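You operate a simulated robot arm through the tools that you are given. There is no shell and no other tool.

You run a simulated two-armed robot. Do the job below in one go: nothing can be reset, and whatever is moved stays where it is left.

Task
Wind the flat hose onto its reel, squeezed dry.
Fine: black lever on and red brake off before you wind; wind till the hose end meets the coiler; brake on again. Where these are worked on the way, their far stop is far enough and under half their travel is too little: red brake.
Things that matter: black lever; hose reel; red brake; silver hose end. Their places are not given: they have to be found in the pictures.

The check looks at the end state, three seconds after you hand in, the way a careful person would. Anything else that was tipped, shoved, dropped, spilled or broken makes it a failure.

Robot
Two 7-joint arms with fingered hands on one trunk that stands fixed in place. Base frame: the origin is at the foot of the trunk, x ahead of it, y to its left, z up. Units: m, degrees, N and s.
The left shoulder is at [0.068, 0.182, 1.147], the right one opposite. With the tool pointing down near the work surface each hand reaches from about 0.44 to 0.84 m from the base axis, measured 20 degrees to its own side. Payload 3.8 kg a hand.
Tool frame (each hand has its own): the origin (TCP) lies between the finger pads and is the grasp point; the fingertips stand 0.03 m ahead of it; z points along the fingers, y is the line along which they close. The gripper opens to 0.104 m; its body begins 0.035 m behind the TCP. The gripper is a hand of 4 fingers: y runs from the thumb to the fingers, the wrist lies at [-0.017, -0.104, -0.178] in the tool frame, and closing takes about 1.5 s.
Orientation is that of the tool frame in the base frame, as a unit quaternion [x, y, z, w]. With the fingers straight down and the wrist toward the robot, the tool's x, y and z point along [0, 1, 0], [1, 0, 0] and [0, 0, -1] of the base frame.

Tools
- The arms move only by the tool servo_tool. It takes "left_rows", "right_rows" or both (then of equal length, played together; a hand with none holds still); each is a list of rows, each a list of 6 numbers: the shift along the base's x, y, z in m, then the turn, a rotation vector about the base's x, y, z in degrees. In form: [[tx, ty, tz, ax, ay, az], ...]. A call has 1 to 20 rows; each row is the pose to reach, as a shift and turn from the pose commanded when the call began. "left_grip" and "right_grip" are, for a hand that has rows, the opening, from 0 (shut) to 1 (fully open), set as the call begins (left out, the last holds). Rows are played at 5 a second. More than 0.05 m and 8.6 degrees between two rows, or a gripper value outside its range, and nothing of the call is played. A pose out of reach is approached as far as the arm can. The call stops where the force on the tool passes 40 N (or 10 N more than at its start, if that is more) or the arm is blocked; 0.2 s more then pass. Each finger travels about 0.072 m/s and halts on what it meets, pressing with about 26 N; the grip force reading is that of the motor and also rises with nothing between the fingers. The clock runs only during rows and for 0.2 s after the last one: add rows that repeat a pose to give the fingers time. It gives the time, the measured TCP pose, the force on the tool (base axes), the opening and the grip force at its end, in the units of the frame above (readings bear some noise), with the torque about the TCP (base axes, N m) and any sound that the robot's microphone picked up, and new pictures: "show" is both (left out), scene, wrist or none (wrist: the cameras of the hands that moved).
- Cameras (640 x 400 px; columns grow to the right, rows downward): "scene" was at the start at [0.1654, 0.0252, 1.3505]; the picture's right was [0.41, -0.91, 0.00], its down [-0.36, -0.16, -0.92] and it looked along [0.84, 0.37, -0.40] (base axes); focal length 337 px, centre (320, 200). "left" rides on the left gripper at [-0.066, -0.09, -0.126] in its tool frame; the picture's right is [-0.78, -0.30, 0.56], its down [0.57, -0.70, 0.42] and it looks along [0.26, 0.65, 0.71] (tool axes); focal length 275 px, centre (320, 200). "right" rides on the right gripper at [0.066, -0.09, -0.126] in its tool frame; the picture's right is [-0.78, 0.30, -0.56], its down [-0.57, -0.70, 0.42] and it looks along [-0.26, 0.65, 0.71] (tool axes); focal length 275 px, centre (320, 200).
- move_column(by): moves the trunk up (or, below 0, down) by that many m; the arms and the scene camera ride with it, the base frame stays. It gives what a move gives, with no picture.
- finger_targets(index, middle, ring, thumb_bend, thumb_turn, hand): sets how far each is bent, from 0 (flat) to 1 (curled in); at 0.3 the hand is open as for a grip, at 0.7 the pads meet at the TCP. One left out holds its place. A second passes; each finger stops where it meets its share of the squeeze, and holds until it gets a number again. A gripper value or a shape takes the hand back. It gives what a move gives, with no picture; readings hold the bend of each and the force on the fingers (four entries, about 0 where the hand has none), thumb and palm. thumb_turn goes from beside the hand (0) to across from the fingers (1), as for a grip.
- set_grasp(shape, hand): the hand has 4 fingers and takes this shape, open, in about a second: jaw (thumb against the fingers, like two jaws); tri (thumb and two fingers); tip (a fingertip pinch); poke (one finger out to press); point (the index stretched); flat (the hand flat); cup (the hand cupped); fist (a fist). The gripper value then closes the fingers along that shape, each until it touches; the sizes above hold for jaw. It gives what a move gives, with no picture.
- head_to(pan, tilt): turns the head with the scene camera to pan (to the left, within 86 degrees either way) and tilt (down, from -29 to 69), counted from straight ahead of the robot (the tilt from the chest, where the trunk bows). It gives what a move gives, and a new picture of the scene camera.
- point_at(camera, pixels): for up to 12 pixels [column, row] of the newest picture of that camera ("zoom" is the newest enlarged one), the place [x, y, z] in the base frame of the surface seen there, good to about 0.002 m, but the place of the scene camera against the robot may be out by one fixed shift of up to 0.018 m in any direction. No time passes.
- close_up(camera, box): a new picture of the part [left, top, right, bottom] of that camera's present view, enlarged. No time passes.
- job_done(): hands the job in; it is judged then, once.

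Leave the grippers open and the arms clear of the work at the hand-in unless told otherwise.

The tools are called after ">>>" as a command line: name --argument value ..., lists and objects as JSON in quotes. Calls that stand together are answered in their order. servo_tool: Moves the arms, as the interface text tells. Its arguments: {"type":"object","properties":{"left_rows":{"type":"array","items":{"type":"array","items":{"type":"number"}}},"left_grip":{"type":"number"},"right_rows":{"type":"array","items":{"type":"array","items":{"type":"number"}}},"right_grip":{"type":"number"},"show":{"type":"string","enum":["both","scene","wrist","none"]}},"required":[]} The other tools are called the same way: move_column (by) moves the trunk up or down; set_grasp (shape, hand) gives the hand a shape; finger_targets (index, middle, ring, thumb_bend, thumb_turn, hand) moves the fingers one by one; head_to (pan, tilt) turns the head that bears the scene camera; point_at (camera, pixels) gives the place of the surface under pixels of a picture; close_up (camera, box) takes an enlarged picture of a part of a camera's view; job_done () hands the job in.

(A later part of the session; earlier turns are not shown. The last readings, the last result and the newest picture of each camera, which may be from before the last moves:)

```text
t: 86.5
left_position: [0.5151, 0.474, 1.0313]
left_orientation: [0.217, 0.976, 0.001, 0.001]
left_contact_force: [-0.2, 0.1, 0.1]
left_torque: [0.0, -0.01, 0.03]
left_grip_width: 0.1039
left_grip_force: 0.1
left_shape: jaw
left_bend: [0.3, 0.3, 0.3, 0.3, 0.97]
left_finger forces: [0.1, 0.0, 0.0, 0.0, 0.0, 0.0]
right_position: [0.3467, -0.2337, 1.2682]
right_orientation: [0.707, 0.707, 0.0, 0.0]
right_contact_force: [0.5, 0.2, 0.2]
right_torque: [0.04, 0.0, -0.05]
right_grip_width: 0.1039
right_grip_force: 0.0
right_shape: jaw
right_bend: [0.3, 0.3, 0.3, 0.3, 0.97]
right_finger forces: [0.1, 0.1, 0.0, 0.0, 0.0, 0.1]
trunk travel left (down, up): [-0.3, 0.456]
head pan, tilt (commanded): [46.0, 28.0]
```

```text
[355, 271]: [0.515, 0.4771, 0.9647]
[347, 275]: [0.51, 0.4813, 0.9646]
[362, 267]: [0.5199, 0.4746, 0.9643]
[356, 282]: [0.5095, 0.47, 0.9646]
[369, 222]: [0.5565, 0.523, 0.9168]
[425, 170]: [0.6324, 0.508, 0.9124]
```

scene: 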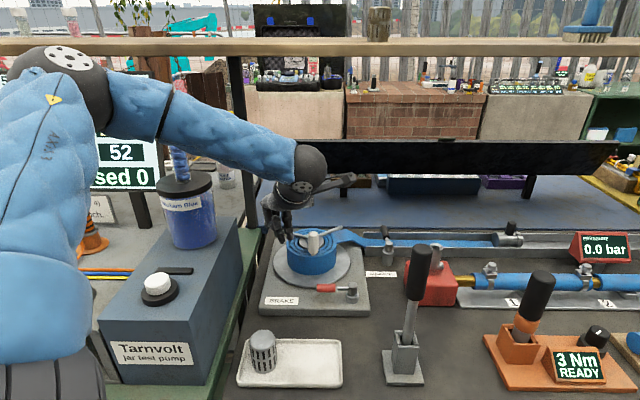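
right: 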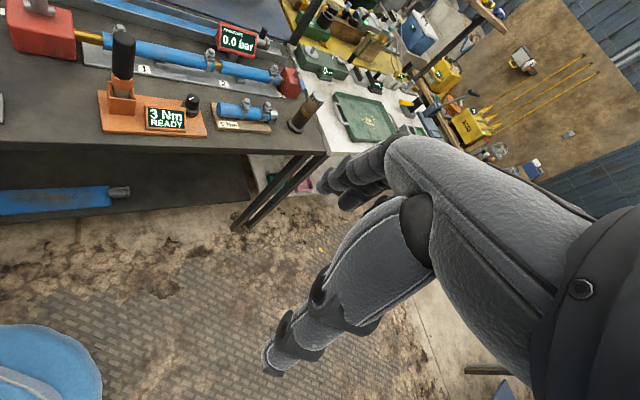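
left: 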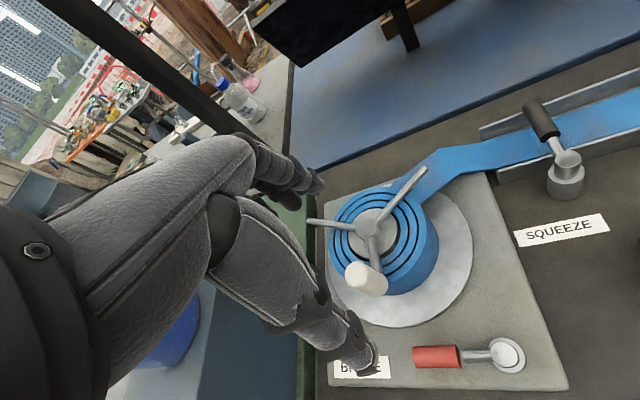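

The knob centre is about (0.5135, 0.476). I'll descend over it with the hand open.

>>> servo_tool --left_rows '[[-0.001, 0.0025, -0.03, 0, 0, 0], [-0.001, 0.0025, -0.055, 0, 0, 0], [-0.001, 0.0025, -0.074, 0, 0, 0], [-0.001, 0.0025, -0.074, 0, 0, 0]]' --left_grip 1.0 --show "none"

>>> servo_tool --left_rows '[[0, 0, 0, 0, 0, 0], [0, 0, 0, 0, 0, 0], [0, 0, 0, 0, 0, 0], [0, 0, 0, 0, 0, 0], [0, 0, 0, 0, 0, 0], [0, 0, 0, 0, 0, 0], [0, 0, 0, 0, 0, 0], [0, 0, 0, 0, 0, 0]]' --left_grip 0.0 --show "both"

```text
t: 87.5
left_position: [0.5155, 0.4756, 0.9571]
left_orientation: [0.215, 0.977, 0.001, 0.0]
left_contact_force: [0.0, -0.1, 0.1]
left_torque: [0.02, -0.01, 0.0]
left_grip_width: 0.1036
left_grip_force: 0.0
left_shape: jaw
left_bend: [0.3, 0.3, 0.3, 0.3, 0.97]
left_finger forces: [0.0, 0.1, 0.0, 0.1, 0.1, 0.1]
right_position: [0.347, -0.2336, 1.2683]
right_orientation: [0.708, 0.707, 0.001, 0.0]
right_contact_force: [0.4, 0.4, -0.1]
right_torque: [0.04, 0.01, 0.02]
right_grip_width: 0.1036
right_grip_force: 0.2
right_shape: jaw
right_bend: [0.3, 0.3, 0.3, 0.3, 0.97]
right_finger forces: [0.0, 0.0, 0.0, 0.0, 0.1, 0.1]
trunk travel left (down, up): [-0.3, 0.456]
head pan, tilt (commanded): [46.0, 28.0]
```

```text
t: 89.2
left_position: [0.5151, 0.4758, 0.956]
left_orientation: [0.215, 0.977, 0.001, 0.0]
left_contact_force: [-1.6, -3.8, -2.5]
left_torque: [-0.04, 0.03, 0.01]
left_grip_width: 0.0115
left_grip_force: 26.0
left_shape: jaw
left_bend: [0.72, 0.64, 0.7, 0.74, 1.0]
left_finger forces: [12.2, 8.0, 0.0, 0.1, 23.5, 0.0]
right_position: [0.3464, -0.2339, 1.2683]
right_orientation: [0.707, 0.707, 0.0, 0.0]
right_contact_force: [-0.6, 0.3, -0.1]
right_torque: [-0.03, 0.0, 0.01]
right_grip_width: 0.1037
right_grip_force: 0.1
right_shape: jaw
right_bend: [0.3, 0.3, 0.3, 0.3, 0.97]
right_finger forces: [0.1, 0.0, 0.0, 0.0, 0.0, 0.0]
trunk travel left (down, up): [-0.3, 0.456]
head pan, tilt (commanded): [46.0, 28.0]
```

scene: 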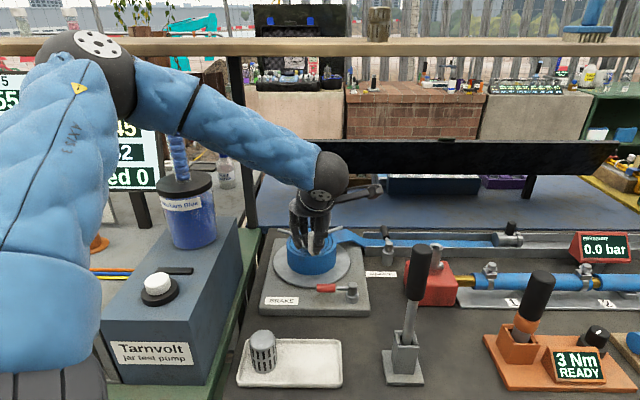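
left: 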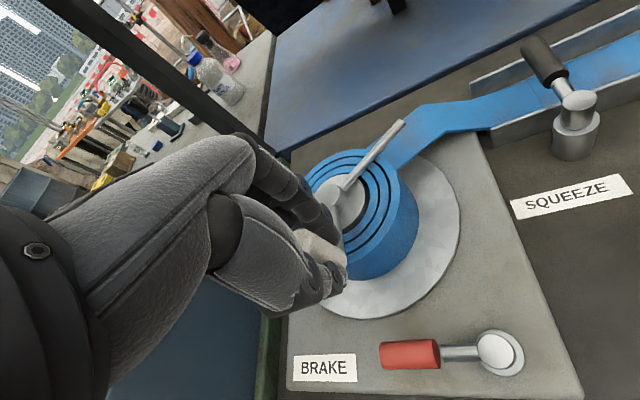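

Gripped firmly. I'll crank clockwise 50° with the knob held, at a gentle rate, and check that the knob follows.

>>> servo_tool --left_rows '[[-0.0038, 0.0033, 0, 0, 0, 1], [-0.0073, 0.007, 0, 0, 0, 2], [-0.0104, 0.011, 0, 0, 0, 3], [-0.0132, 0.0152, 0, 0, 0, 4], [-0.0156, 0.0196, 0, 0, 0, 5], [-0.0177, 0.0243, 0, 0, 0, 7], [-0.0192, 0.0291, 0, 0, 0, 8], [-0.0204, 0.034, 0, 0, 0, 9], [-0.0212, 0.039, 0, 0, 0, 10], [-0.0215, 0.0441, 0, 0, 0, 12]]' --show "both"

```text
t: 91.5
left_position: [0.4936, 0.5225, 0.9579]
left_orientation: [0.112, 0.994, 0.0, 0.001]
left_contact_force: [-3.4, -0.4, -11.5]
left_torque: [0.04, 0.06, 0.01]
left_grip_width: 0.0111
left_grip_force: 26.2
left_shape: jaw
left_bend: [0.72, 0.64, 0.7, 0.74, 1.0]
left_finger forces: [12.3, 9.2, 0.0, 0.0, 21.9, 0.0]
right_position: [0.3478, -0.2313, 1.2681]
right_orientation: [0.708, 0.707, 0.0, 0.0]
right_contact_force: [0.9, -0.1, 0.1]
right_torque: [0.0, 0.0, 0.01]
right_grip_width: 0.1038
right_grip_force: 0.1
right_shape: jaw
right_bend: [0.3, 0.3, 0.3, 0.3, 0.97]
right_finger forces: [0.0, 0.0, 0.0, 0.0, 0.0, 0.0]
trunk travel left (down, up): [-0.3, 0.456]
head pan, tilt (commanded): [46.0, 28.0]
```

scene: 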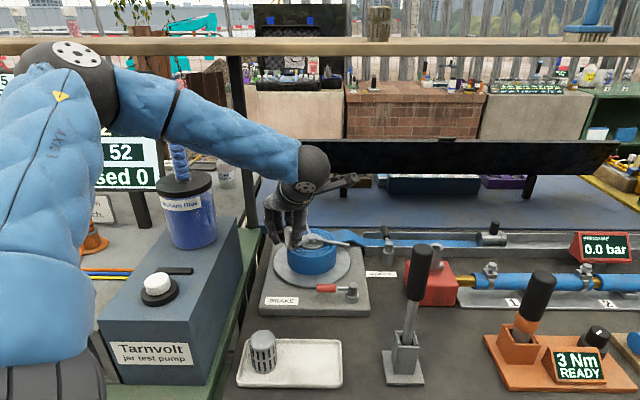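
left: 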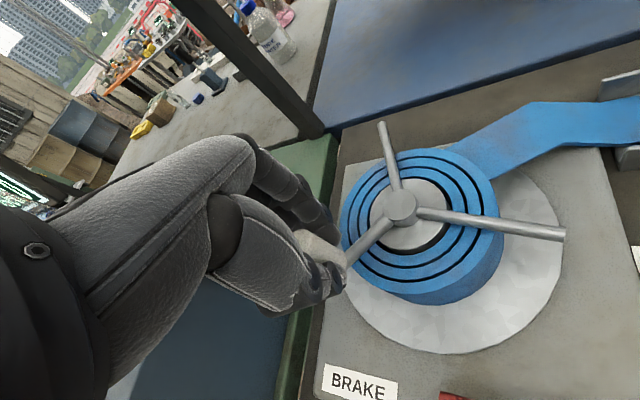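

The knob follows the hand nicely and the hose end is at (490, 235) now. I'll measure it to plan the last part.

>>> point_at --camera "scene" --pixels '[[494, 228], [488, 240], [478, 240], [388, 234], [385, 252]]'

>>> close_up --camera "scene" --box '[340, 200, 540, 290]'

```text
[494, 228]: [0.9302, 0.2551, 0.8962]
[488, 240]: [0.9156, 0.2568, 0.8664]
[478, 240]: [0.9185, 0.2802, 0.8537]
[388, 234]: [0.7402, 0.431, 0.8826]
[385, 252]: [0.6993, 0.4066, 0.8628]
```

```text
3.20 times, centred on (440, 245) of scene
```

zoom: 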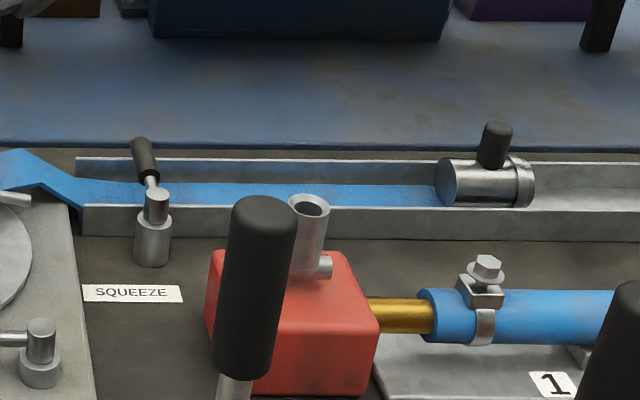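

The hose end's front face is about 0.21 m from the lever. I'll crank another 100°, from 181° to 81°, keeping the yaw up while passing the jar.

>>> servo_tool --left_rows '[[0.0007, 0.0101, 0, 0, 0, 2], [0.0032, 0.0199, 0, 0, 0, 5], [0.0073, 0.0291, 0, 0, 0, 8], [0.0129, 0.0375, 0, 0, 0, 10], [0.0199, 0.0448, 0, 0, 0, 10], [0.0281, 0.0507, 0, 0, 0, 8], [0.0372, 0.0552, 0, 0, 0, 5], [0.0469, 0.0579, 0, 0, 0, 2], [0.057, 0.059, 0, 0, 0, -1], [0.0671, 0.0583, 0, 0, 0, -4]]' --show "both"

```text
t: 93.7
left_position: [0.5632, 0.5802, 0.9571]
left_orientation: [0.149, 0.989, 0.001, 0.001]
left_contact_force: [0.7, 3.4, -7.0]
left_torque: [0.17, -0.02, -0.01]
left_grip_width: 0.0104
left_grip_force: 26.1
left_shape: jaw
left_bend: [0.72, 0.63, 0.7, 0.74, 1.0]
left_finger forces: [15.2, 10.4, 0.0, 0.1, 20.7, 0.0]
right_position: [0.3469, -0.2322, 1.2686]
right_orientation: [0.707, 0.708, -0.001, 0.0]
right_contact_force: [-0.6, -0.4, -0.5]
right_torque: [-0.02, -0.01, -0.02]
right_grip_width: 0.1039
right_grip_force: 0.1
right_shape: jaw
right_bend: [0.3, 0.3, 0.3, 0.3, 0.97]
right_finger forces: [0.0, 0.0, 0.0, 0.2, 0.1, 0.1]
trunk travel left (down, up): [-0.3, 0.456]
head pan, tilt (commanded): [46.0, 28.0]
```

scene: 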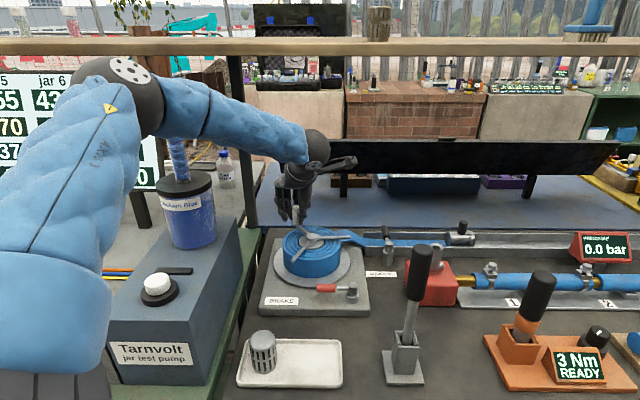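
left: 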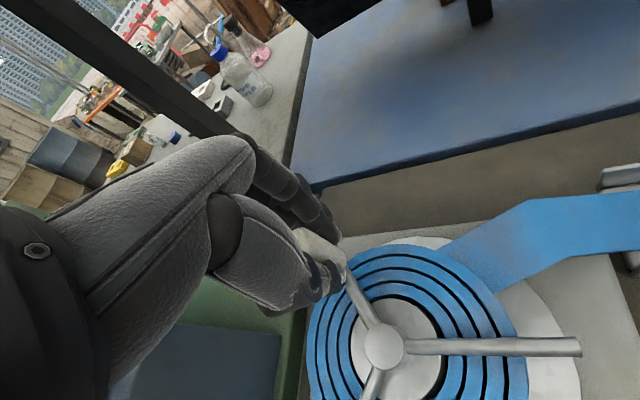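

The knob is still held and the hose end is at (460, 235). I'll check the remaining distance.

>>> point_at --camera "scene" --pixels '[[463, 227], [457, 240], [447, 240], [388, 234], [386, 232]]'

>>> close_up --camera "scene" --box '[340, 200, 500, 290]'

```text
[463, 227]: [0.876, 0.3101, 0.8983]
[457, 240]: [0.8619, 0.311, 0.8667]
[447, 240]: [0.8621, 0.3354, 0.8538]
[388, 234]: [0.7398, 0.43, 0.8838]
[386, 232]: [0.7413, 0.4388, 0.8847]
```

```text
4.00 times, centred on (420, 245) of scene
```

zoom: 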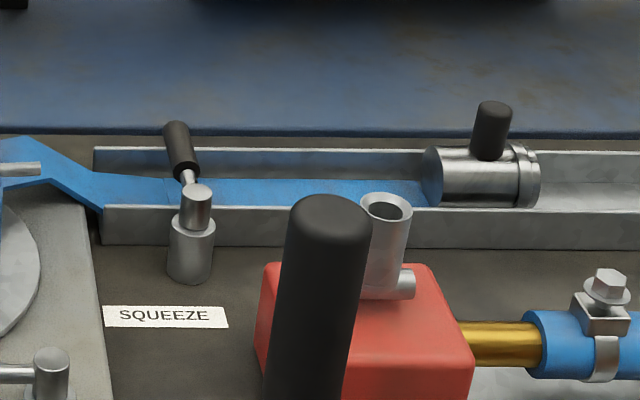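

About 0.14 m remains to the lever. I'll crank on another 100°, from 81° to −19°.

>>> servo_tool --left_rows '[[0.0098, -0.0025, 0, 0, 0, -2], [0.0191, -0.0066, 0, 0, 0, -4], [0.0274, -0.0122, 0, 0, 0, -6], [0.0347, -0.0192, 0, 0, 0, -8], [0.0407, -0.0274, 0, 0, 0, -10], [0.0451, -0.0365, 0, 0, 0, -12], [0.0479, -0.0462, 0, 0, 0, -14], [0.0489, -0.0563, 0, 0, 0, -16], [0.0482, -0.0664, 0, 0, 0, -17], [0.0458, -0.0762, 0, 0, 0, -18]]' --show "both"

>>> close_up --camera "scene" --box '[260, 190, 500, 310]'

```text
t: 95.8
left_position: [0.6084, 0.5036, 0.9569]
left_orientation: [0.301, 0.954, 0.001, 0.0]
left_contact_force: [6.6, -2.4, -13.3]
left_torque: [-0.01, -0.16, -0.04]
left_grip_width: 0.0105
left_grip_force: 26.0
left_shape: jaw
left_bend: [0.71, 0.63, 0.7, 0.74, 1.0]
left_finger forces: [17.0, 7.4, 0.1, 0.0, 20.3, 0.1]
right_position: [0.3479, -0.2336, 1.2674]
right_orientation: [0.707, 0.707, -0.001, 0.0]
right_contact_force: [0.2, -0.2, -0.5]
right_torque: [0.02, 0.02, -0.04]
right_grip_width: 0.1036
right_grip_force: 0.0
right_shape: jaw
right_bend: [0.3, 0.3, 0.3, 0.3, 0.97]
right_finger forces: [0.0, 0.0, 0.0, 0.0, 0.1, 0.0]
trunk travel left (down, up): [-0.3, 0.456]
head pan, tilt (commanded): [46.0, 28.0]
```

scene: 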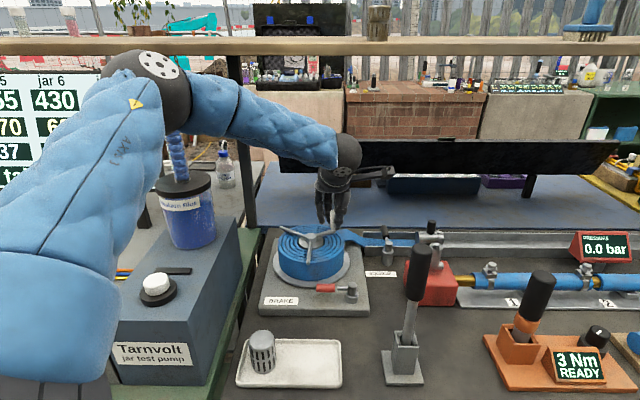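
left: 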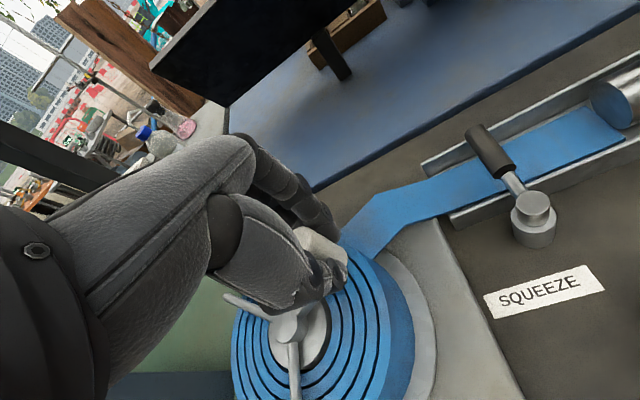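

```text
2.67 times, centred on (380, 250) of scene
```

zoom: 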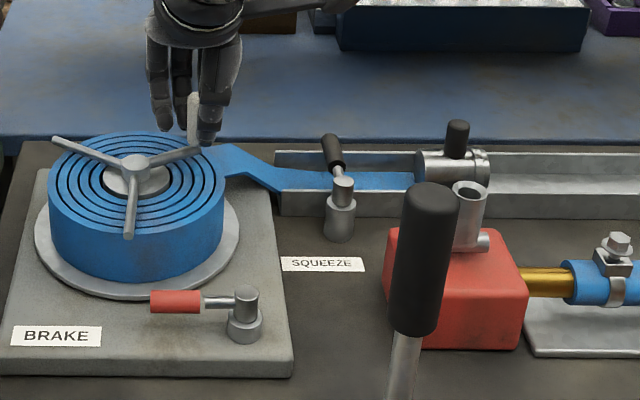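

The coil is nearly full and the hose end is near the lever, with its stub at (431, 227). I'll measure it once more.

>>> point_at --camera "scene" --pixels '[[431, 226], [427, 240], [418, 240], [386, 232]]'

>>> point_at --camera "left" --pixels '[[605, 100], [595, 95], [490, 150], [478, 130], [535, 205], [430, 160], [450, 215]]'

```text
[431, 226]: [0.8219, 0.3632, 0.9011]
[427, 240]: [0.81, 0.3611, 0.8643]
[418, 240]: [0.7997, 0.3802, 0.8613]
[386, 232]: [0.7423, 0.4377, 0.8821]
```

```text
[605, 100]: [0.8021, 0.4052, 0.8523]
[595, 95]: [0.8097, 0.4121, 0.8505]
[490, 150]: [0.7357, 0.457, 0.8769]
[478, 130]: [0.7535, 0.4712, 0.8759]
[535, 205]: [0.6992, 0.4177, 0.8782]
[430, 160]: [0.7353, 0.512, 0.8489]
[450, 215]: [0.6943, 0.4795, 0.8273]
```

The hose end's front face is at s≈0.281 and the lever at s≈0.208, so about 73 mm remain, or roughly 95° of crank. I'll go slower now: 60° in 5° steps.

>>> servo_tool --left_rows '[[-0.0019, -0.0047, 0, 0, 0, 0], [-0.0041, -0.0092, 0, 0, 0, 0], [-0.0068, -0.0136, 0, 0, 0, 0], [-0.0098, -0.0176, 0, 0, 0, 0], [-0.0131, -0.0214, 0, 0, 0, 0], [-0.0168, -0.0249, 0, 0, 0, 0], [-0.0208, -0.028, 0, 0, 0, 0], [-0.025, -0.0308, 0, 0, 0, 0], [-0.0294, -0.0333, 0, 0, 0, 0], [-0.0341, -0.0353, 0, 0, 0, 0], [-0.0389, -0.0369, 0, 0, 0, 0], [-0.0438, -0.0381, 0, 0, 0, 0]]' --show "both"

>>> close_up --camera "scene" --box '[260, 190, 500, 310]'

```text
t: 98.5
left_position: [0.5628, 0.465, 0.9571]
left_orientation: [0.301, 0.954, 0.001, -0.001]
left_contact_force: [3.1, -12.7, -6.7]
left_torque: [-0.27, -0.07, 0.02]
left_grip_width: 0.0105
left_grip_force: 25.8
left_shape: jaw
left_bend: [0.71, 0.65, 0.7, 0.74, 0.99]
left_finger forces: [14.5, 5.4, 0.0, 0.1, 26.6, 0.0]
right_position: [0.3475, -0.2345, 1.267]
right_orientation: [0.707, 0.707, 0.001, -0.002]
right_contact_force: [1.2, 0.0, 1.0]
right_torque: [0.0, -0.02, 0.0]
right_grip_width: 0.104
right_grip_force: 0.0
right_shape: jaw
right_bend: [0.3, 0.3, 0.3, 0.3, 0.97]
right_finger forces: [0.0, 0.0, 0.0, 0.0, 0.1, 0.0]
trunk travel left (down, up): [-0.3, 0.456]
head pan, tilt (commanded): [46.0, 28.0]
```

scene: 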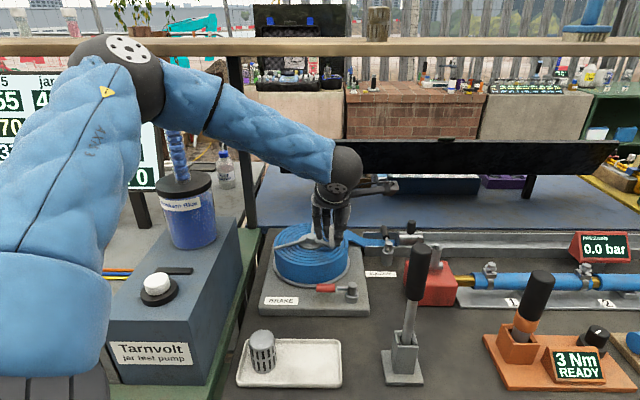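
left: 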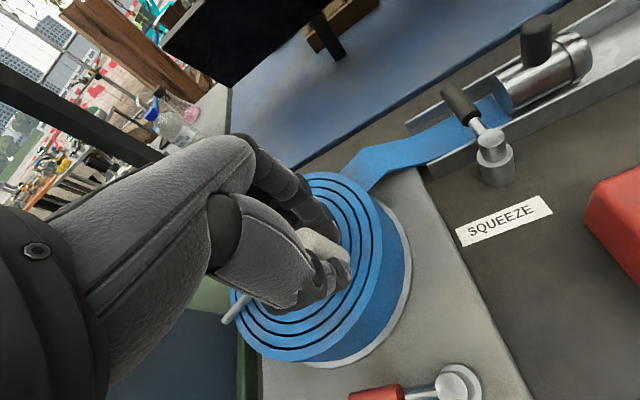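

```text
2.67 times, centred on (380, 250) of scene
```

zoom: 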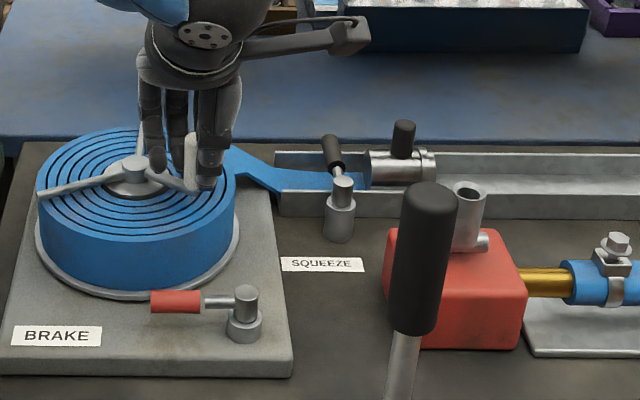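

The hose end is very close to the lever: its front is at about (500, 95) in the left view and the lever grip at (460, 105). I'll measure the gap.

>>> point_at --camera "left" --pixels '[[503, 95], [510, 105], [497, 85], [460, 105], [465, 115], [450, 95], [490, 140], [535, 30], [540, 75]]'

>>> close_up --camera "left" --box '[400, 10, 620, 190]'

```text
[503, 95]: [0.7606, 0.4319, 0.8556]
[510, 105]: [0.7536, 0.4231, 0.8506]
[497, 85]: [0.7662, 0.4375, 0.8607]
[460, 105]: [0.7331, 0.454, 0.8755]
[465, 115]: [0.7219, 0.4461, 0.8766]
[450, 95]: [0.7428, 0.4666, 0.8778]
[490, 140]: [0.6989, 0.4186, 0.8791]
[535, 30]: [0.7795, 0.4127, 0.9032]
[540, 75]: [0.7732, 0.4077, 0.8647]
```

```text
2.22 times, centred on (510, 100) of left
```

zoom: 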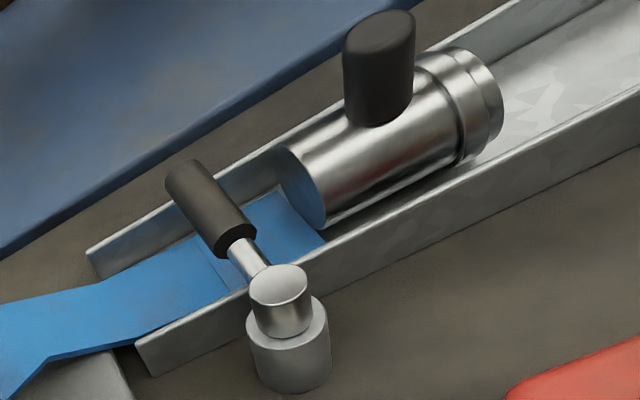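

The front face is at s≈0.232, 24 mm from the lever. I'll crank 25° more in 5° steps and check for a stop.

>>> servo_tool --left_rows '[[-0.005, -0.0008, 0, 0, 0, 0], [-0.0101, -0.0011, 0, 0, 0, 0], [-0.0151, -0.0009, 0, 0, 0, 0], [-0.0201, -0.0004, 0, 0, 0, 0], [-0.0251, 0.0006, 0, 0, 0, 0], [-0.0251, 0.0006, 0, 0, 0, 0]]' --show "both"

>>> close_up --camera "left" --box '[400, 0, 640, 190]'

```text
t: 99.8
left_position: [0.5367, 0.466, 0.9571]
left_orientation: [0.299, 0.954, 0.001, -0.002]
left_contact_force: [-3.3, -9.6, -13.8]
left_torque: [-0.16, 0.05, 0.05]
left_grip_width: 0.0105
left_grip_force: 25.8
left_shape: jaw
left_bend: [0.71, 0.66, 0.7, 0.74, 1.0]
left_finger forces: [12.5, 6.9, 0.1, 0.1, 26.4, 0.1]
right_position: [0.3483, -0.2336, 1.2687]
right_orientation: [0.707, 0.707, -0.001, 0.0]
right_contact_force: [0.2, -1.0, -0.2]
right_torque: [0.02, 0.01, 0.01]
right_grip_width: 0.1035
right_grip_force: 0.2
right_shape: jaw
right_bend: [0.3, 0.3, 0.3, 0.3, 0.97]
right_finger forces: [0.0, 0.1, 0.0, 0.0, 0.0, 0.0]
trunk travel left (down, up): [-0.3, 0.456]
head pan, tilt (commanded): [46.0, 28.0]
```

scene: 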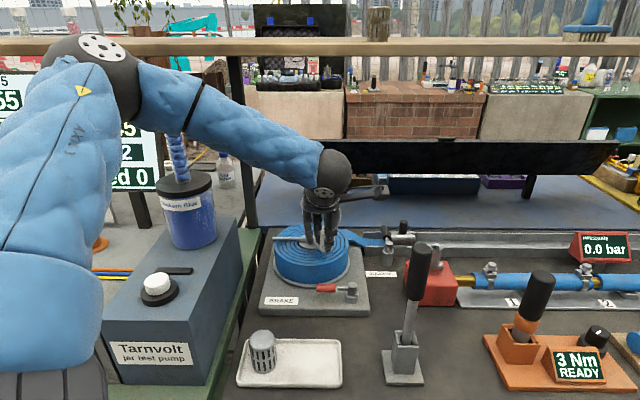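
left: 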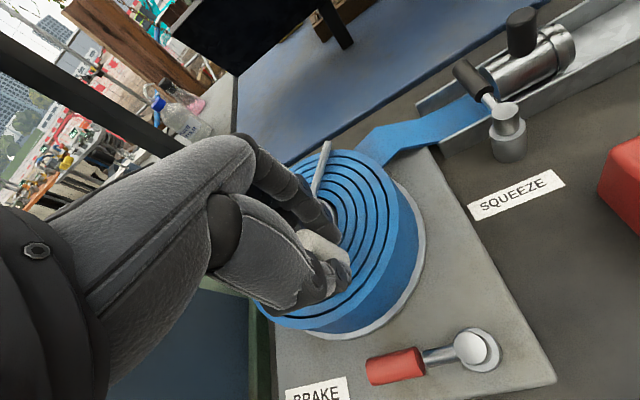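

```text
2.11 times, centred on (520, 95) of left
```

zoom: 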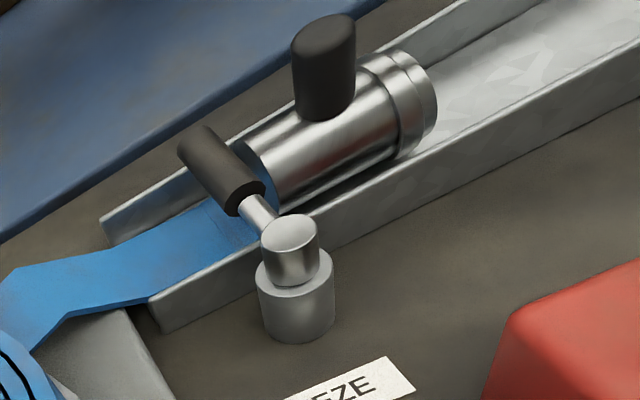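

The coupling is right at the lever with no clear stop yet. I'll add 15° in small steps and compare position and forces.

>>> servo_tool --left_rows '[[-0.0025, 0.0006, 0, 0, 0, 0], [-0.0049, 0.0014, 0, 0, 0, 0], [-0.0073, 0.0023, 0, 0, 0, 0], [-0.0096, 0.0033, 0, 0, 0, 0], [-0.0119, 0.0044, 0, 0, 0, 0], [-0.0141, 0.0056, 0, 0, 0, 0], [-0.0141, 0.0056, 0, 0, 0, 0]]' --show "both"

>>> close_up --camera "left" --box '[400, 0, 640, 190]'

```text
t: 101.5
left_position: [0.5239, 0.4704, 0.959]
left_orientation: [0.3, 0.954, 0.001, 0.0]
left_contact_force: [0.1, -14.8, -12.7]
left_torque: [-0.32, 0.02, 0.02]
left_grip_width: 0.0102
left_grip_force: 25.5
left_shape: jaw
left_bend: [0.71, 0.66, 0.7, 0.73, 0.99]
left_finger forces: [12.2, 5.0, 0.0, 0.0, 28.0, 0.1]
right_position: [0.3466, -0.2338, 1.268]
right_orientation: [0.707, 0.707, 0.0, -0.001]
right_contact_force: [0.2, 0.6, -0.1]
right_torque: [0.0, 0.02, -0.01]
right_grip_width: 0.1036
right_grip_force: 0.0
right_shape: jaw
right_bend: [0.3, 0.3, 0.3, 0.3, 0.97]
right_finger forces: [0.1, 0.0, 0.0, 0.1, 0.1, 0.0]
trunk travel left (down, up): [-0.3, 0.456]
head pan, tilt (commanded): [46.0, 28.0]
```

scene: 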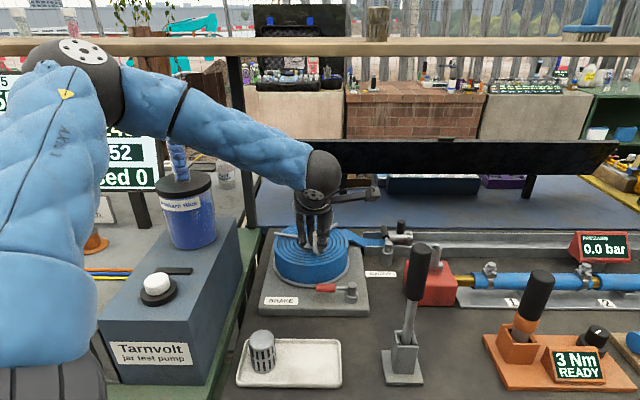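
left: 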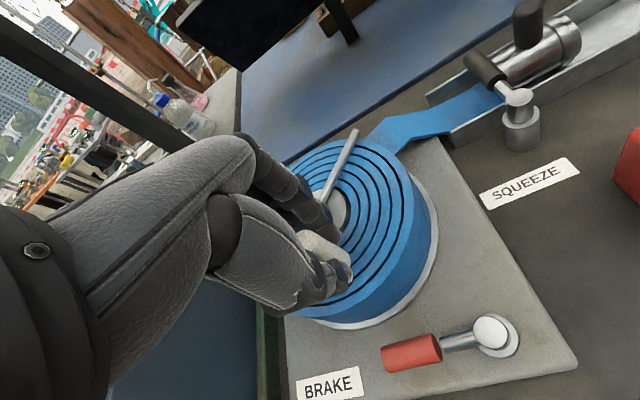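

```text
2.11 times, centred on (520, 95) of left
```

zoom: 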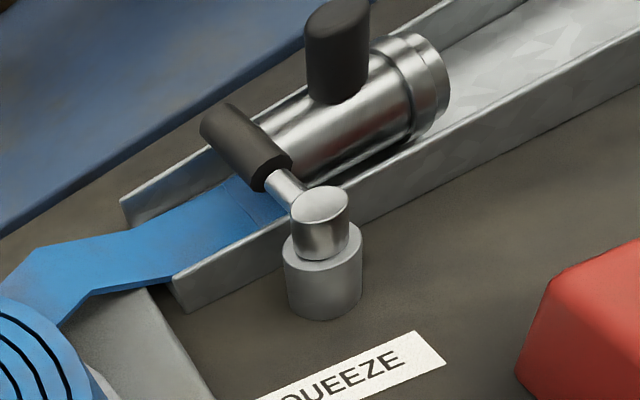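

I'll measure whether the hose end actually advanced in that last step, using the stub and the spoke.

>>> point_at --camera "left" --pixels '[[530, 20], [528, 40], [545, 45], [505, 70], [500, 60], [515, 95], [355, 132], [485, 60], [478, 70], [507, 80]]'

>>> point_at --camera "scene" --pixels '[[402, 225], [403, 240], [386, 233]]'

>>> close_up --camera "scene" --box '[300, 200, 460, 300]'

```text
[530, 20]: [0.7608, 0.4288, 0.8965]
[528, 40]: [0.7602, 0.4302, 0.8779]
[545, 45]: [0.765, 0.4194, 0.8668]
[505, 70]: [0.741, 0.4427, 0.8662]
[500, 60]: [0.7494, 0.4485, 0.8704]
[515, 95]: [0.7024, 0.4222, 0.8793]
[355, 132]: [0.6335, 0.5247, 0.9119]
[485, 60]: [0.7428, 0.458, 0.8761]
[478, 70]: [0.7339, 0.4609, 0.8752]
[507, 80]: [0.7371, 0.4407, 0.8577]
```

```text
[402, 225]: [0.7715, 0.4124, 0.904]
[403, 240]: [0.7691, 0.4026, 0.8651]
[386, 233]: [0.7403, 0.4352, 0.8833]
```

```text
4.00 times, centred on (380, 250) of scene
```

zoom: 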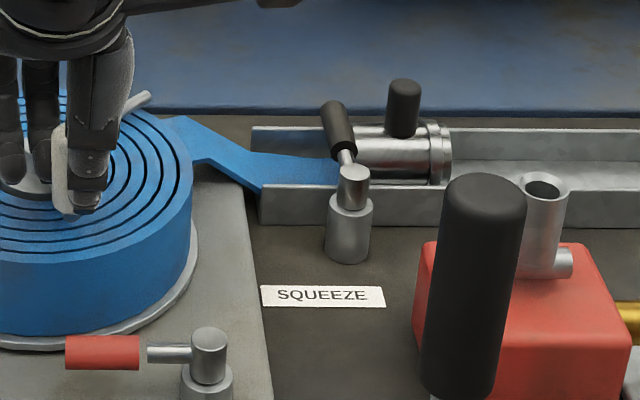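

The hose end advanced another 25 mm and its front face is now right at the lever (s≈0.207). The reel followed without lag. I'll turn a further 10° gently to see if it meets its end.

>>> servo_tool --left_rows '[[-0.0022, 0.0013, 0, 0, 0, 0], [-0.0043, 0.0026, 0, 0, 0, 0], [-0.0064, 0.0041, 0, 0, 0, 0], [-0.0084, 0.0056, 0, 0, 0, 0], [-0.0084, 0.0056, 0, 0, 0, 0]]' --show "both"

>>> close_up --camera "left" --box '[400, 0, 640, 190]'

```text
t: 102.7
left_position: [0.517, 0.4757, 0.959]
left_orientation: [0.301, 0.953, 0.0, 0.001]
left_contact_force: [3.6, -17.8, -14.5]
left_torque: [-0.33, -0.1, -0.02]
left_grip_width: 0.0101
left_grip_force: 26.2
left_shape: jaw
left_bend: [0.71, 0.67, 0.7, 0.73, 0.98]
left_finger forces: [13.6, 4.0, 0.0, 0.0, 27.8, 0.1]
right_position: [0.3478, -0.2357, 1.2675]
right_orientation: [0.707, 0.707, 0.001, -0.002]
right_contact_force: [-0.2, -0.3, 0.4]
right_torque: [0.0, -0.02, -0.02]
right_grip_width: 0.1036
right_grip_force: 0.1
right_shape: jaw
right_bend: [0.3, 0.3, 0.3, 0.3, 0.97]
right_finger forces: [0.0, 0.0, 0.1, 0.1, 0.0, 0.0]
trunk travel left (down, up): [-0.3, 0.456]
head pan, tilt (commanded): [46.0, 28.0]
```

scene: 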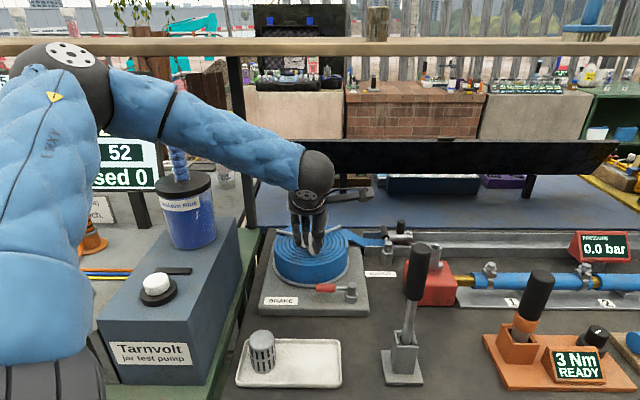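
left: 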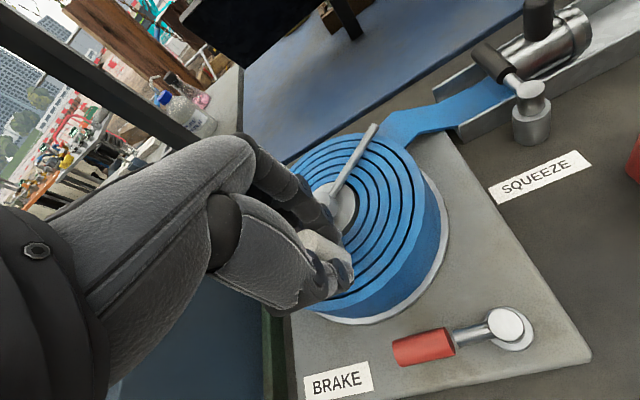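

```text
2.11 times, centred on (520, 95) of left
```

zoom: 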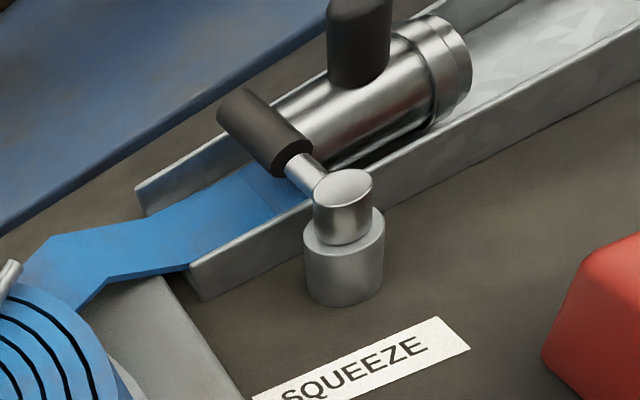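

I'll check whether the hose end and reel moved in this last step.

>>> point_at --camera "left" --pixels '[[374, 128], [540, 20], [538, 40], [530, 85], [520, 75], [495, 55], [490, 65], [505, 75], [350, 190]]'

>>> point_at --camera "scene" --pixels '[[401, 225], [402, 240], [386, 233]]'

```text
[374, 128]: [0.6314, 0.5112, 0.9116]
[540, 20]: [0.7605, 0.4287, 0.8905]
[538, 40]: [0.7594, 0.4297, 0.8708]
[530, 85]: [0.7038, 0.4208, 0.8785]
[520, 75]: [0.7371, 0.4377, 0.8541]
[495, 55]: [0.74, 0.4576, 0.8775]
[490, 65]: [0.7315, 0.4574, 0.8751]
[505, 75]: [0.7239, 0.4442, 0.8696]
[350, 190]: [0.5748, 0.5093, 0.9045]
```

```text
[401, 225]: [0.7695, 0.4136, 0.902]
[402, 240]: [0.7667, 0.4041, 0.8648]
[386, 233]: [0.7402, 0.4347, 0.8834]
```

The reel turned another 9.5° but the hose end barely moved (2 mm), and the resistance along the crank rose from about 0 to 14 N. So the hose end has met its stop at the coiler. I'll open the hand and lift off the knob.

>>> servo_tool --left_rows '[[0, 0, 0, 0, 0, 0], [0, 0, 0, 0, 0, 0], [0, 0, 0, 0, 0, 0], [0, 0, 0, 0, 0, 0], [0, 0, 0, 0, 0, 0], [0, 0, 0.03, 0, 0, 0], [0, 0, 0.06, 0, 0, 0], [0, 0, 0.1, 0, 0, 0], [0, 0, 0.1, 0, 0, 0]]' --left_grip 1.0 --show "both"

>>> close_up --camera "left" --box '[280, 60, 640, 400]'

```text
t: 104.7
left_position: [0.5153, 0.4738, 1.0601]
left_orientation: [0.299, 0.954, 0.001, 0.001]
left_contact_force: [-0.1, -0.1, 0.1]
left_torque: [0.01, -0.01, -0.01]
left_grip_width: 0.1036
left_grip_force: 0.1
left_shape: jaw
left_bend: [0.3, 0.3, 0.3, 0.3, 0.97]
left_finger forces: [0.0, 0.0, 0.0, 0.1, 0.1, 0.0]
right_position: [0.3474, -0.2336, 1.2695]
right_orientation: [0.708, 0.706, -0.001, 0.0]
right_contact_force: [0.4, -0.4, -0.8]
right_torque: [-0.02, 0.0, -0.02]
right_grip_width: 0.1035
right_grip_force: 0.0
right_shape: jaw
right_bend: [0.3, 0.3, 0.3, 0.3, 0.97]
right_finger forces: [0.0, 0.0, 0.0, 0.1, 0.1, 0.1]
trunk travel left (down, up): [-0.3, 0.456]
head pan, tilt (commanded): [46.0, 28.0]
```

scene: 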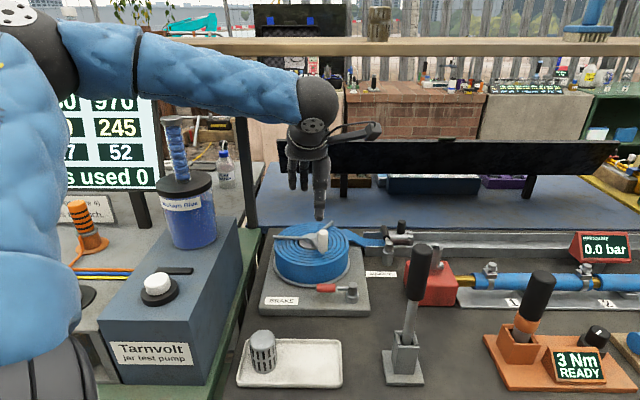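
left: 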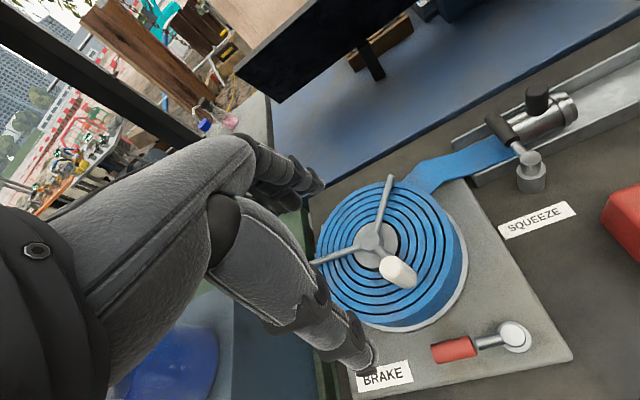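

```text
1.18 times, centred on (460, 230) of left
```

zoom: 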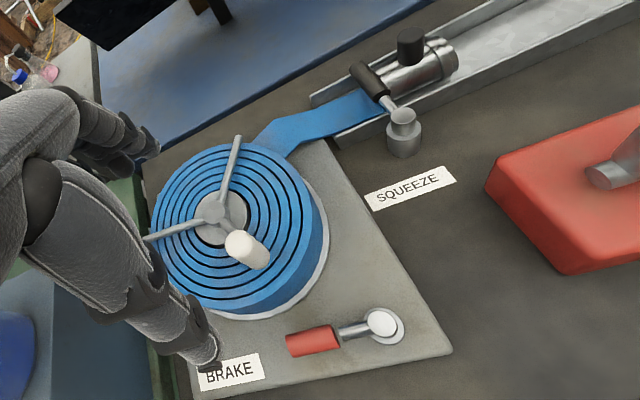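

The knob is free and the reel relaxed a little. I'll measure the knob, spokes, hose end, squeeze lever and coil edge.

>>> point_at --camera "left" --pixels '[[388, 265], [390, 180], [375, 242], [538, 92], [515, 125], [495, 120], [533, 160], [465, 265], [466, 240], [463, 348], [440, 352], [513, 335]]'

>>> close_up --camera "left" --box '[440, 60, 640, 220]'

```text
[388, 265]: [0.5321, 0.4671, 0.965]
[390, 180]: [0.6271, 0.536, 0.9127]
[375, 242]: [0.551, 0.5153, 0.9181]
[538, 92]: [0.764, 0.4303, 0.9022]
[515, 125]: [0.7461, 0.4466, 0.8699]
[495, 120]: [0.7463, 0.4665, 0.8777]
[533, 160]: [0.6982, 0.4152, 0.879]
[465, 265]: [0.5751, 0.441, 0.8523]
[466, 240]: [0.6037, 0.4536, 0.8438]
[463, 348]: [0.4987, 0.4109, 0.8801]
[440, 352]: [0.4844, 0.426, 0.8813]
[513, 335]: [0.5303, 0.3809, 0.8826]
```

```text
2.50 times, centred on (540, 140) of left
```

zoom: 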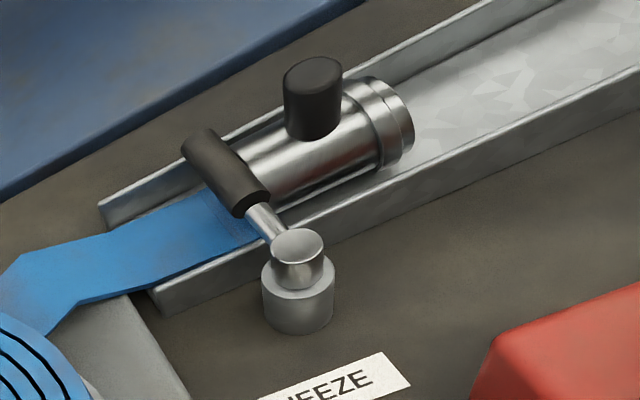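

The knob relaxed to about 250° while the hose end stayed within a couple of mm. I'll zoom in on the hose end, lever and the seam in the hose at the coiler's throat to judge whether it's really home.

>>> close_up --camera "left" --box '[470, 80, 590, 180]'

>>> point_at --camera "zoom" --pixels '[[200, 240], [215, 270], [240, 270], [260, 280], [290, 240], [270, 200], [300, 225], [180, 200], [230, 290], [130, 260], [300, 260]]'

```text
4.00 times, centred on (530, 130) of left
```

zoom: 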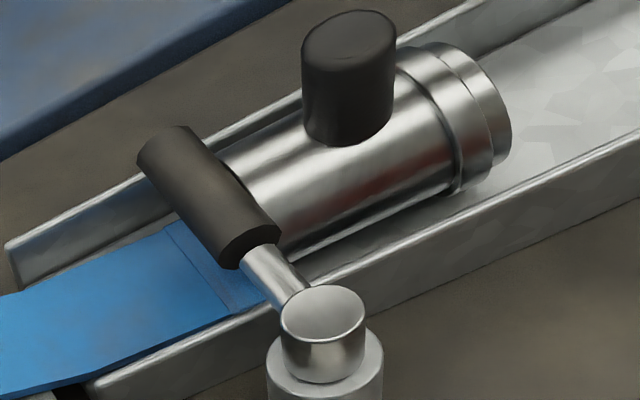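

```text
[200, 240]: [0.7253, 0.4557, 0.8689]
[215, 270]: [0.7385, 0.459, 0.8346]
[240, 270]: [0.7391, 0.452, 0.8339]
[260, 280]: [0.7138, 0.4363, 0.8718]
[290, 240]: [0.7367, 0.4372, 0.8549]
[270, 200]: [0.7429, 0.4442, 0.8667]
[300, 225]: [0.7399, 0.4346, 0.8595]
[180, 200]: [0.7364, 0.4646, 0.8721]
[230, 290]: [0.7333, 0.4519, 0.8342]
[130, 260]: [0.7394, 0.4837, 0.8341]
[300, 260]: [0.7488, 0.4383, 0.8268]
```

The coupling sits right against the lever at the hose seam, so winding is done. Next comes putting the brake back on. The brake grip lies about 16 mm from the disk edge, so I'll hook it from behind with open fingers. First I'll look at the open fingertips to know where they are.

>>> close_up --camera "left" --box '[220, 120, 360, 230]'

>>> point_at --camera "left" --pixels '[[318, 185], [305, 192], [310, 178], [290, 200], [300, 170], [285, 160], [260, 150], [370, 355], [365, 365], [345, 330]]'

>>> close_up --camera "scene" --box '[240, 100, 400, 240]'

```text
3.64 times, centred on (290, 175) of left
```

zoom: 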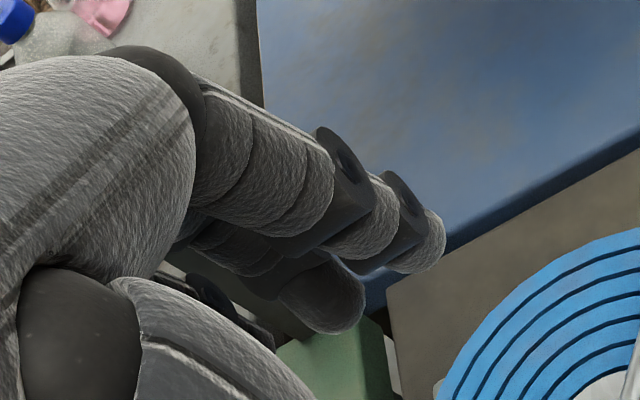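

```text
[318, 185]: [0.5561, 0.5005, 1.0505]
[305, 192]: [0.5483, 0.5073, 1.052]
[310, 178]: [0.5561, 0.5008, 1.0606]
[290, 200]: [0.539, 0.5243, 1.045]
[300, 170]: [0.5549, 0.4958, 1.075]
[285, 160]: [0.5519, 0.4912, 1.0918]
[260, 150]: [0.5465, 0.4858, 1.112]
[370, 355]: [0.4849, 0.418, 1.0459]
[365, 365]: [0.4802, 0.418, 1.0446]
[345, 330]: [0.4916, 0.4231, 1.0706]
```

```text
2.86 times, centred on (320, 170) of scene
```

zoom: 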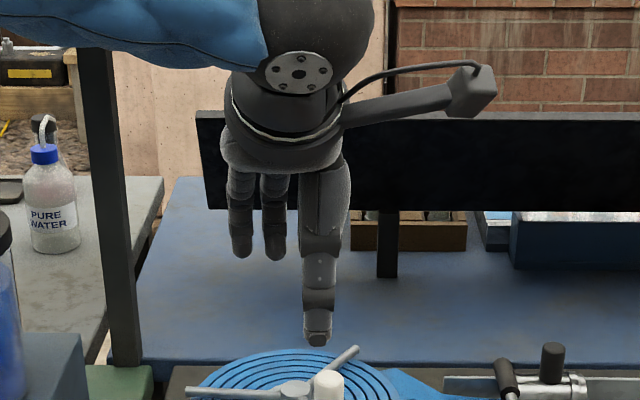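

The open fingers splay outward toward their tips and end about 17 mm below the tool point, which suits hooking behind the lever while the palm leans away from the knob. I'll check where the tray and strainer can stand, so the thumb stays clear of them.

>>> point_at --camera "scene" --pixels '[[262, 335], [250, 350], [275, 345], [300, 342], [340, 345], [338, 382], [245, 382], [418, 260], [405, 340], [351, 285], [325, 289], [275, 268]]'

```text
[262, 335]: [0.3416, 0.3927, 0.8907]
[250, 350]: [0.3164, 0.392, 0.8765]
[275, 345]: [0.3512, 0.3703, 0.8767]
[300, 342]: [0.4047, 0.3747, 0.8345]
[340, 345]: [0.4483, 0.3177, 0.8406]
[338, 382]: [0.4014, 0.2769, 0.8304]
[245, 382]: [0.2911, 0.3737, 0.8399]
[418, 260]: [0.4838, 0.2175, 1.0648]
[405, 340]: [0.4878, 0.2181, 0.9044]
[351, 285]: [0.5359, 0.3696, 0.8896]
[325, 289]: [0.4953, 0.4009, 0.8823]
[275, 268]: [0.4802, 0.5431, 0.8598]
```

The tray rim is at z≈0.834 and well below. I'll curl only the ring finger out of the way, keep index and middle open, and move over the lever so the fingers come down between the red grip and the coil.

>>> finger_targets --hand "left" --index 0.3 --middle 0.3 --ring 1.0 --thumb_bend 0.3 --thumb_turn 1.0

>>> servo_tool --left_rows '[[-0.01, -0.03, 0, 0, 0, -3], [-0.02, -0.06, 0, 0, 0, -6], [-0.03, -0.089, 0, 0, 0, -8.7], [-0.03, -0.089, -0.04, 0, 0, -8.7], [-0.03, -0.089, -0.08, 0, 0, -8.7], [-0.03, -0.089, -0.11, 0, 0, -8.7], [-0.03, -0.089, -0.11, 0, 0, -8.7]]' --show "both"

```text
t: 105.7
left_position: [0.5151, 0.4738, 1.06]
left_orientation: [0.3, 0.954, 0.001, 0.001]
left_contact_force: [0.5, -0.4, -1.1]
left_torque: [-0.02, 0.0, 0.02]
left_grip_width: 0.1042
left_grip_force: 0.1
left_shape: fingers
left_bend: [0.3, 0.3, 1.0, 0.3, 0.97]
left_finger forces: [0.0, 0.1, 0.0, 0.0, 0.0, 0.0]
right_position: [0.3465, -0.2328, 1.2681]
right_orientation: [0.707, 0.707, 0.0, 0.001]
right_contact_force: [0.3, -0.4, 0.3]
right_torque: [0.01, -0.01, -0.01]
right_grip_width: 0.1036
right_grip_force: 0.0
right_shape: jaw
right_bend: [0.3, 0.3, 0.3, 0.3, 0.97]
right_finger forces: [0.0, 0.1, 0.0, 0.0, 0.1, 0.0]
trunk travel left (down, up): [-0.3, 0.456]
head pan, tilt (commanded): [46.0, 28.0]
```

```text
t: 107.2
left_position: [0.4873, 0.3862, 0.9486]
left_orientation: [0.371, 0.929, 0.002, 0.0]
left_contact_force: [-0.7, 0.4, 0.4]
left_torque: [-0.03, 0.0, 0.03]
left_grip_width: 0.1043
left_grip_force: 0.1
left_shape: fingers
left_bend: [0.3, 0.3, 1.0, 0.3, 0.97]
left_finger forces: [0.0, 0.0, 0.2, 0.0, 0.0, 0.1]
right_position: [0.3455, -0.2341, 1.2693]
right_orientation: [0.707, 0.707, 0.001, -0.001]
right_contact_force: [-0.6, -0.5, -0.1]
right_torque: [-0.02, 0.03, 0.05]
right_grip_width: 0.1036
right_grip_force: 0.1
right_shape: jaw
right_bend: [0.3, 0.3, 0.3, 0.3, 0.97]
right_finger forces: [0.1, 0.1, 0.0, 0.0, 0.0, 0.1]
trunk travel left (down, up): [-0.3, 0.456]
head pan, tilt (commanded): [46.0, 28.0]
```

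scene: 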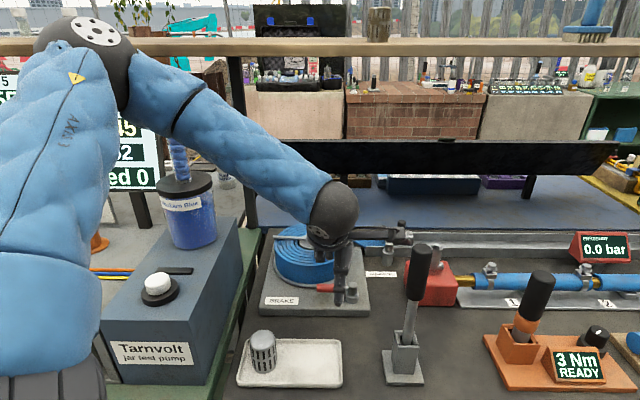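
left: 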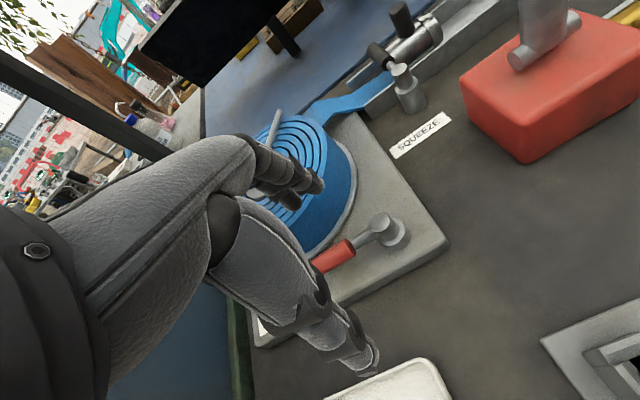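

The fingers are above the gap. In this view the index tip is at (318, 187) and the red grip at (335, 255). I'll measure both before lowering.

>>> point_at --camera "left" --pixels '[[318, 187], [310, 180], [290, 203], [330, 258], [345, 248], [378, 220], [350, 195], [355, 170], [340, 215], [375, 350]]'

>>> close_up --camera "left" --box '[220, 100, 440, 300]'

```text
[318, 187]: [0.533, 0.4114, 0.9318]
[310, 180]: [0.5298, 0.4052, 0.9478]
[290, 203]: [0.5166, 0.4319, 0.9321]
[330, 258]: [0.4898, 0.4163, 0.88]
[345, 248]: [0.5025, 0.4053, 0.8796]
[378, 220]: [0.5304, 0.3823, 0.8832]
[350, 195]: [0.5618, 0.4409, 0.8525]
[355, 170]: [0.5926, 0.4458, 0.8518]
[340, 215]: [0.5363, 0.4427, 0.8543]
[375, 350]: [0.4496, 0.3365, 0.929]
```

```text
2.00 times, centred on (330, 200) of left
```

zoom: 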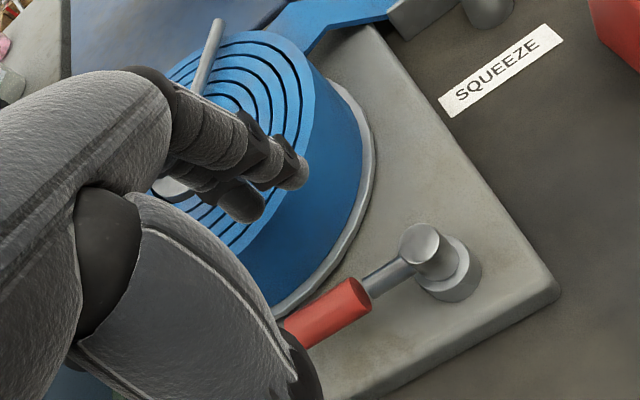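

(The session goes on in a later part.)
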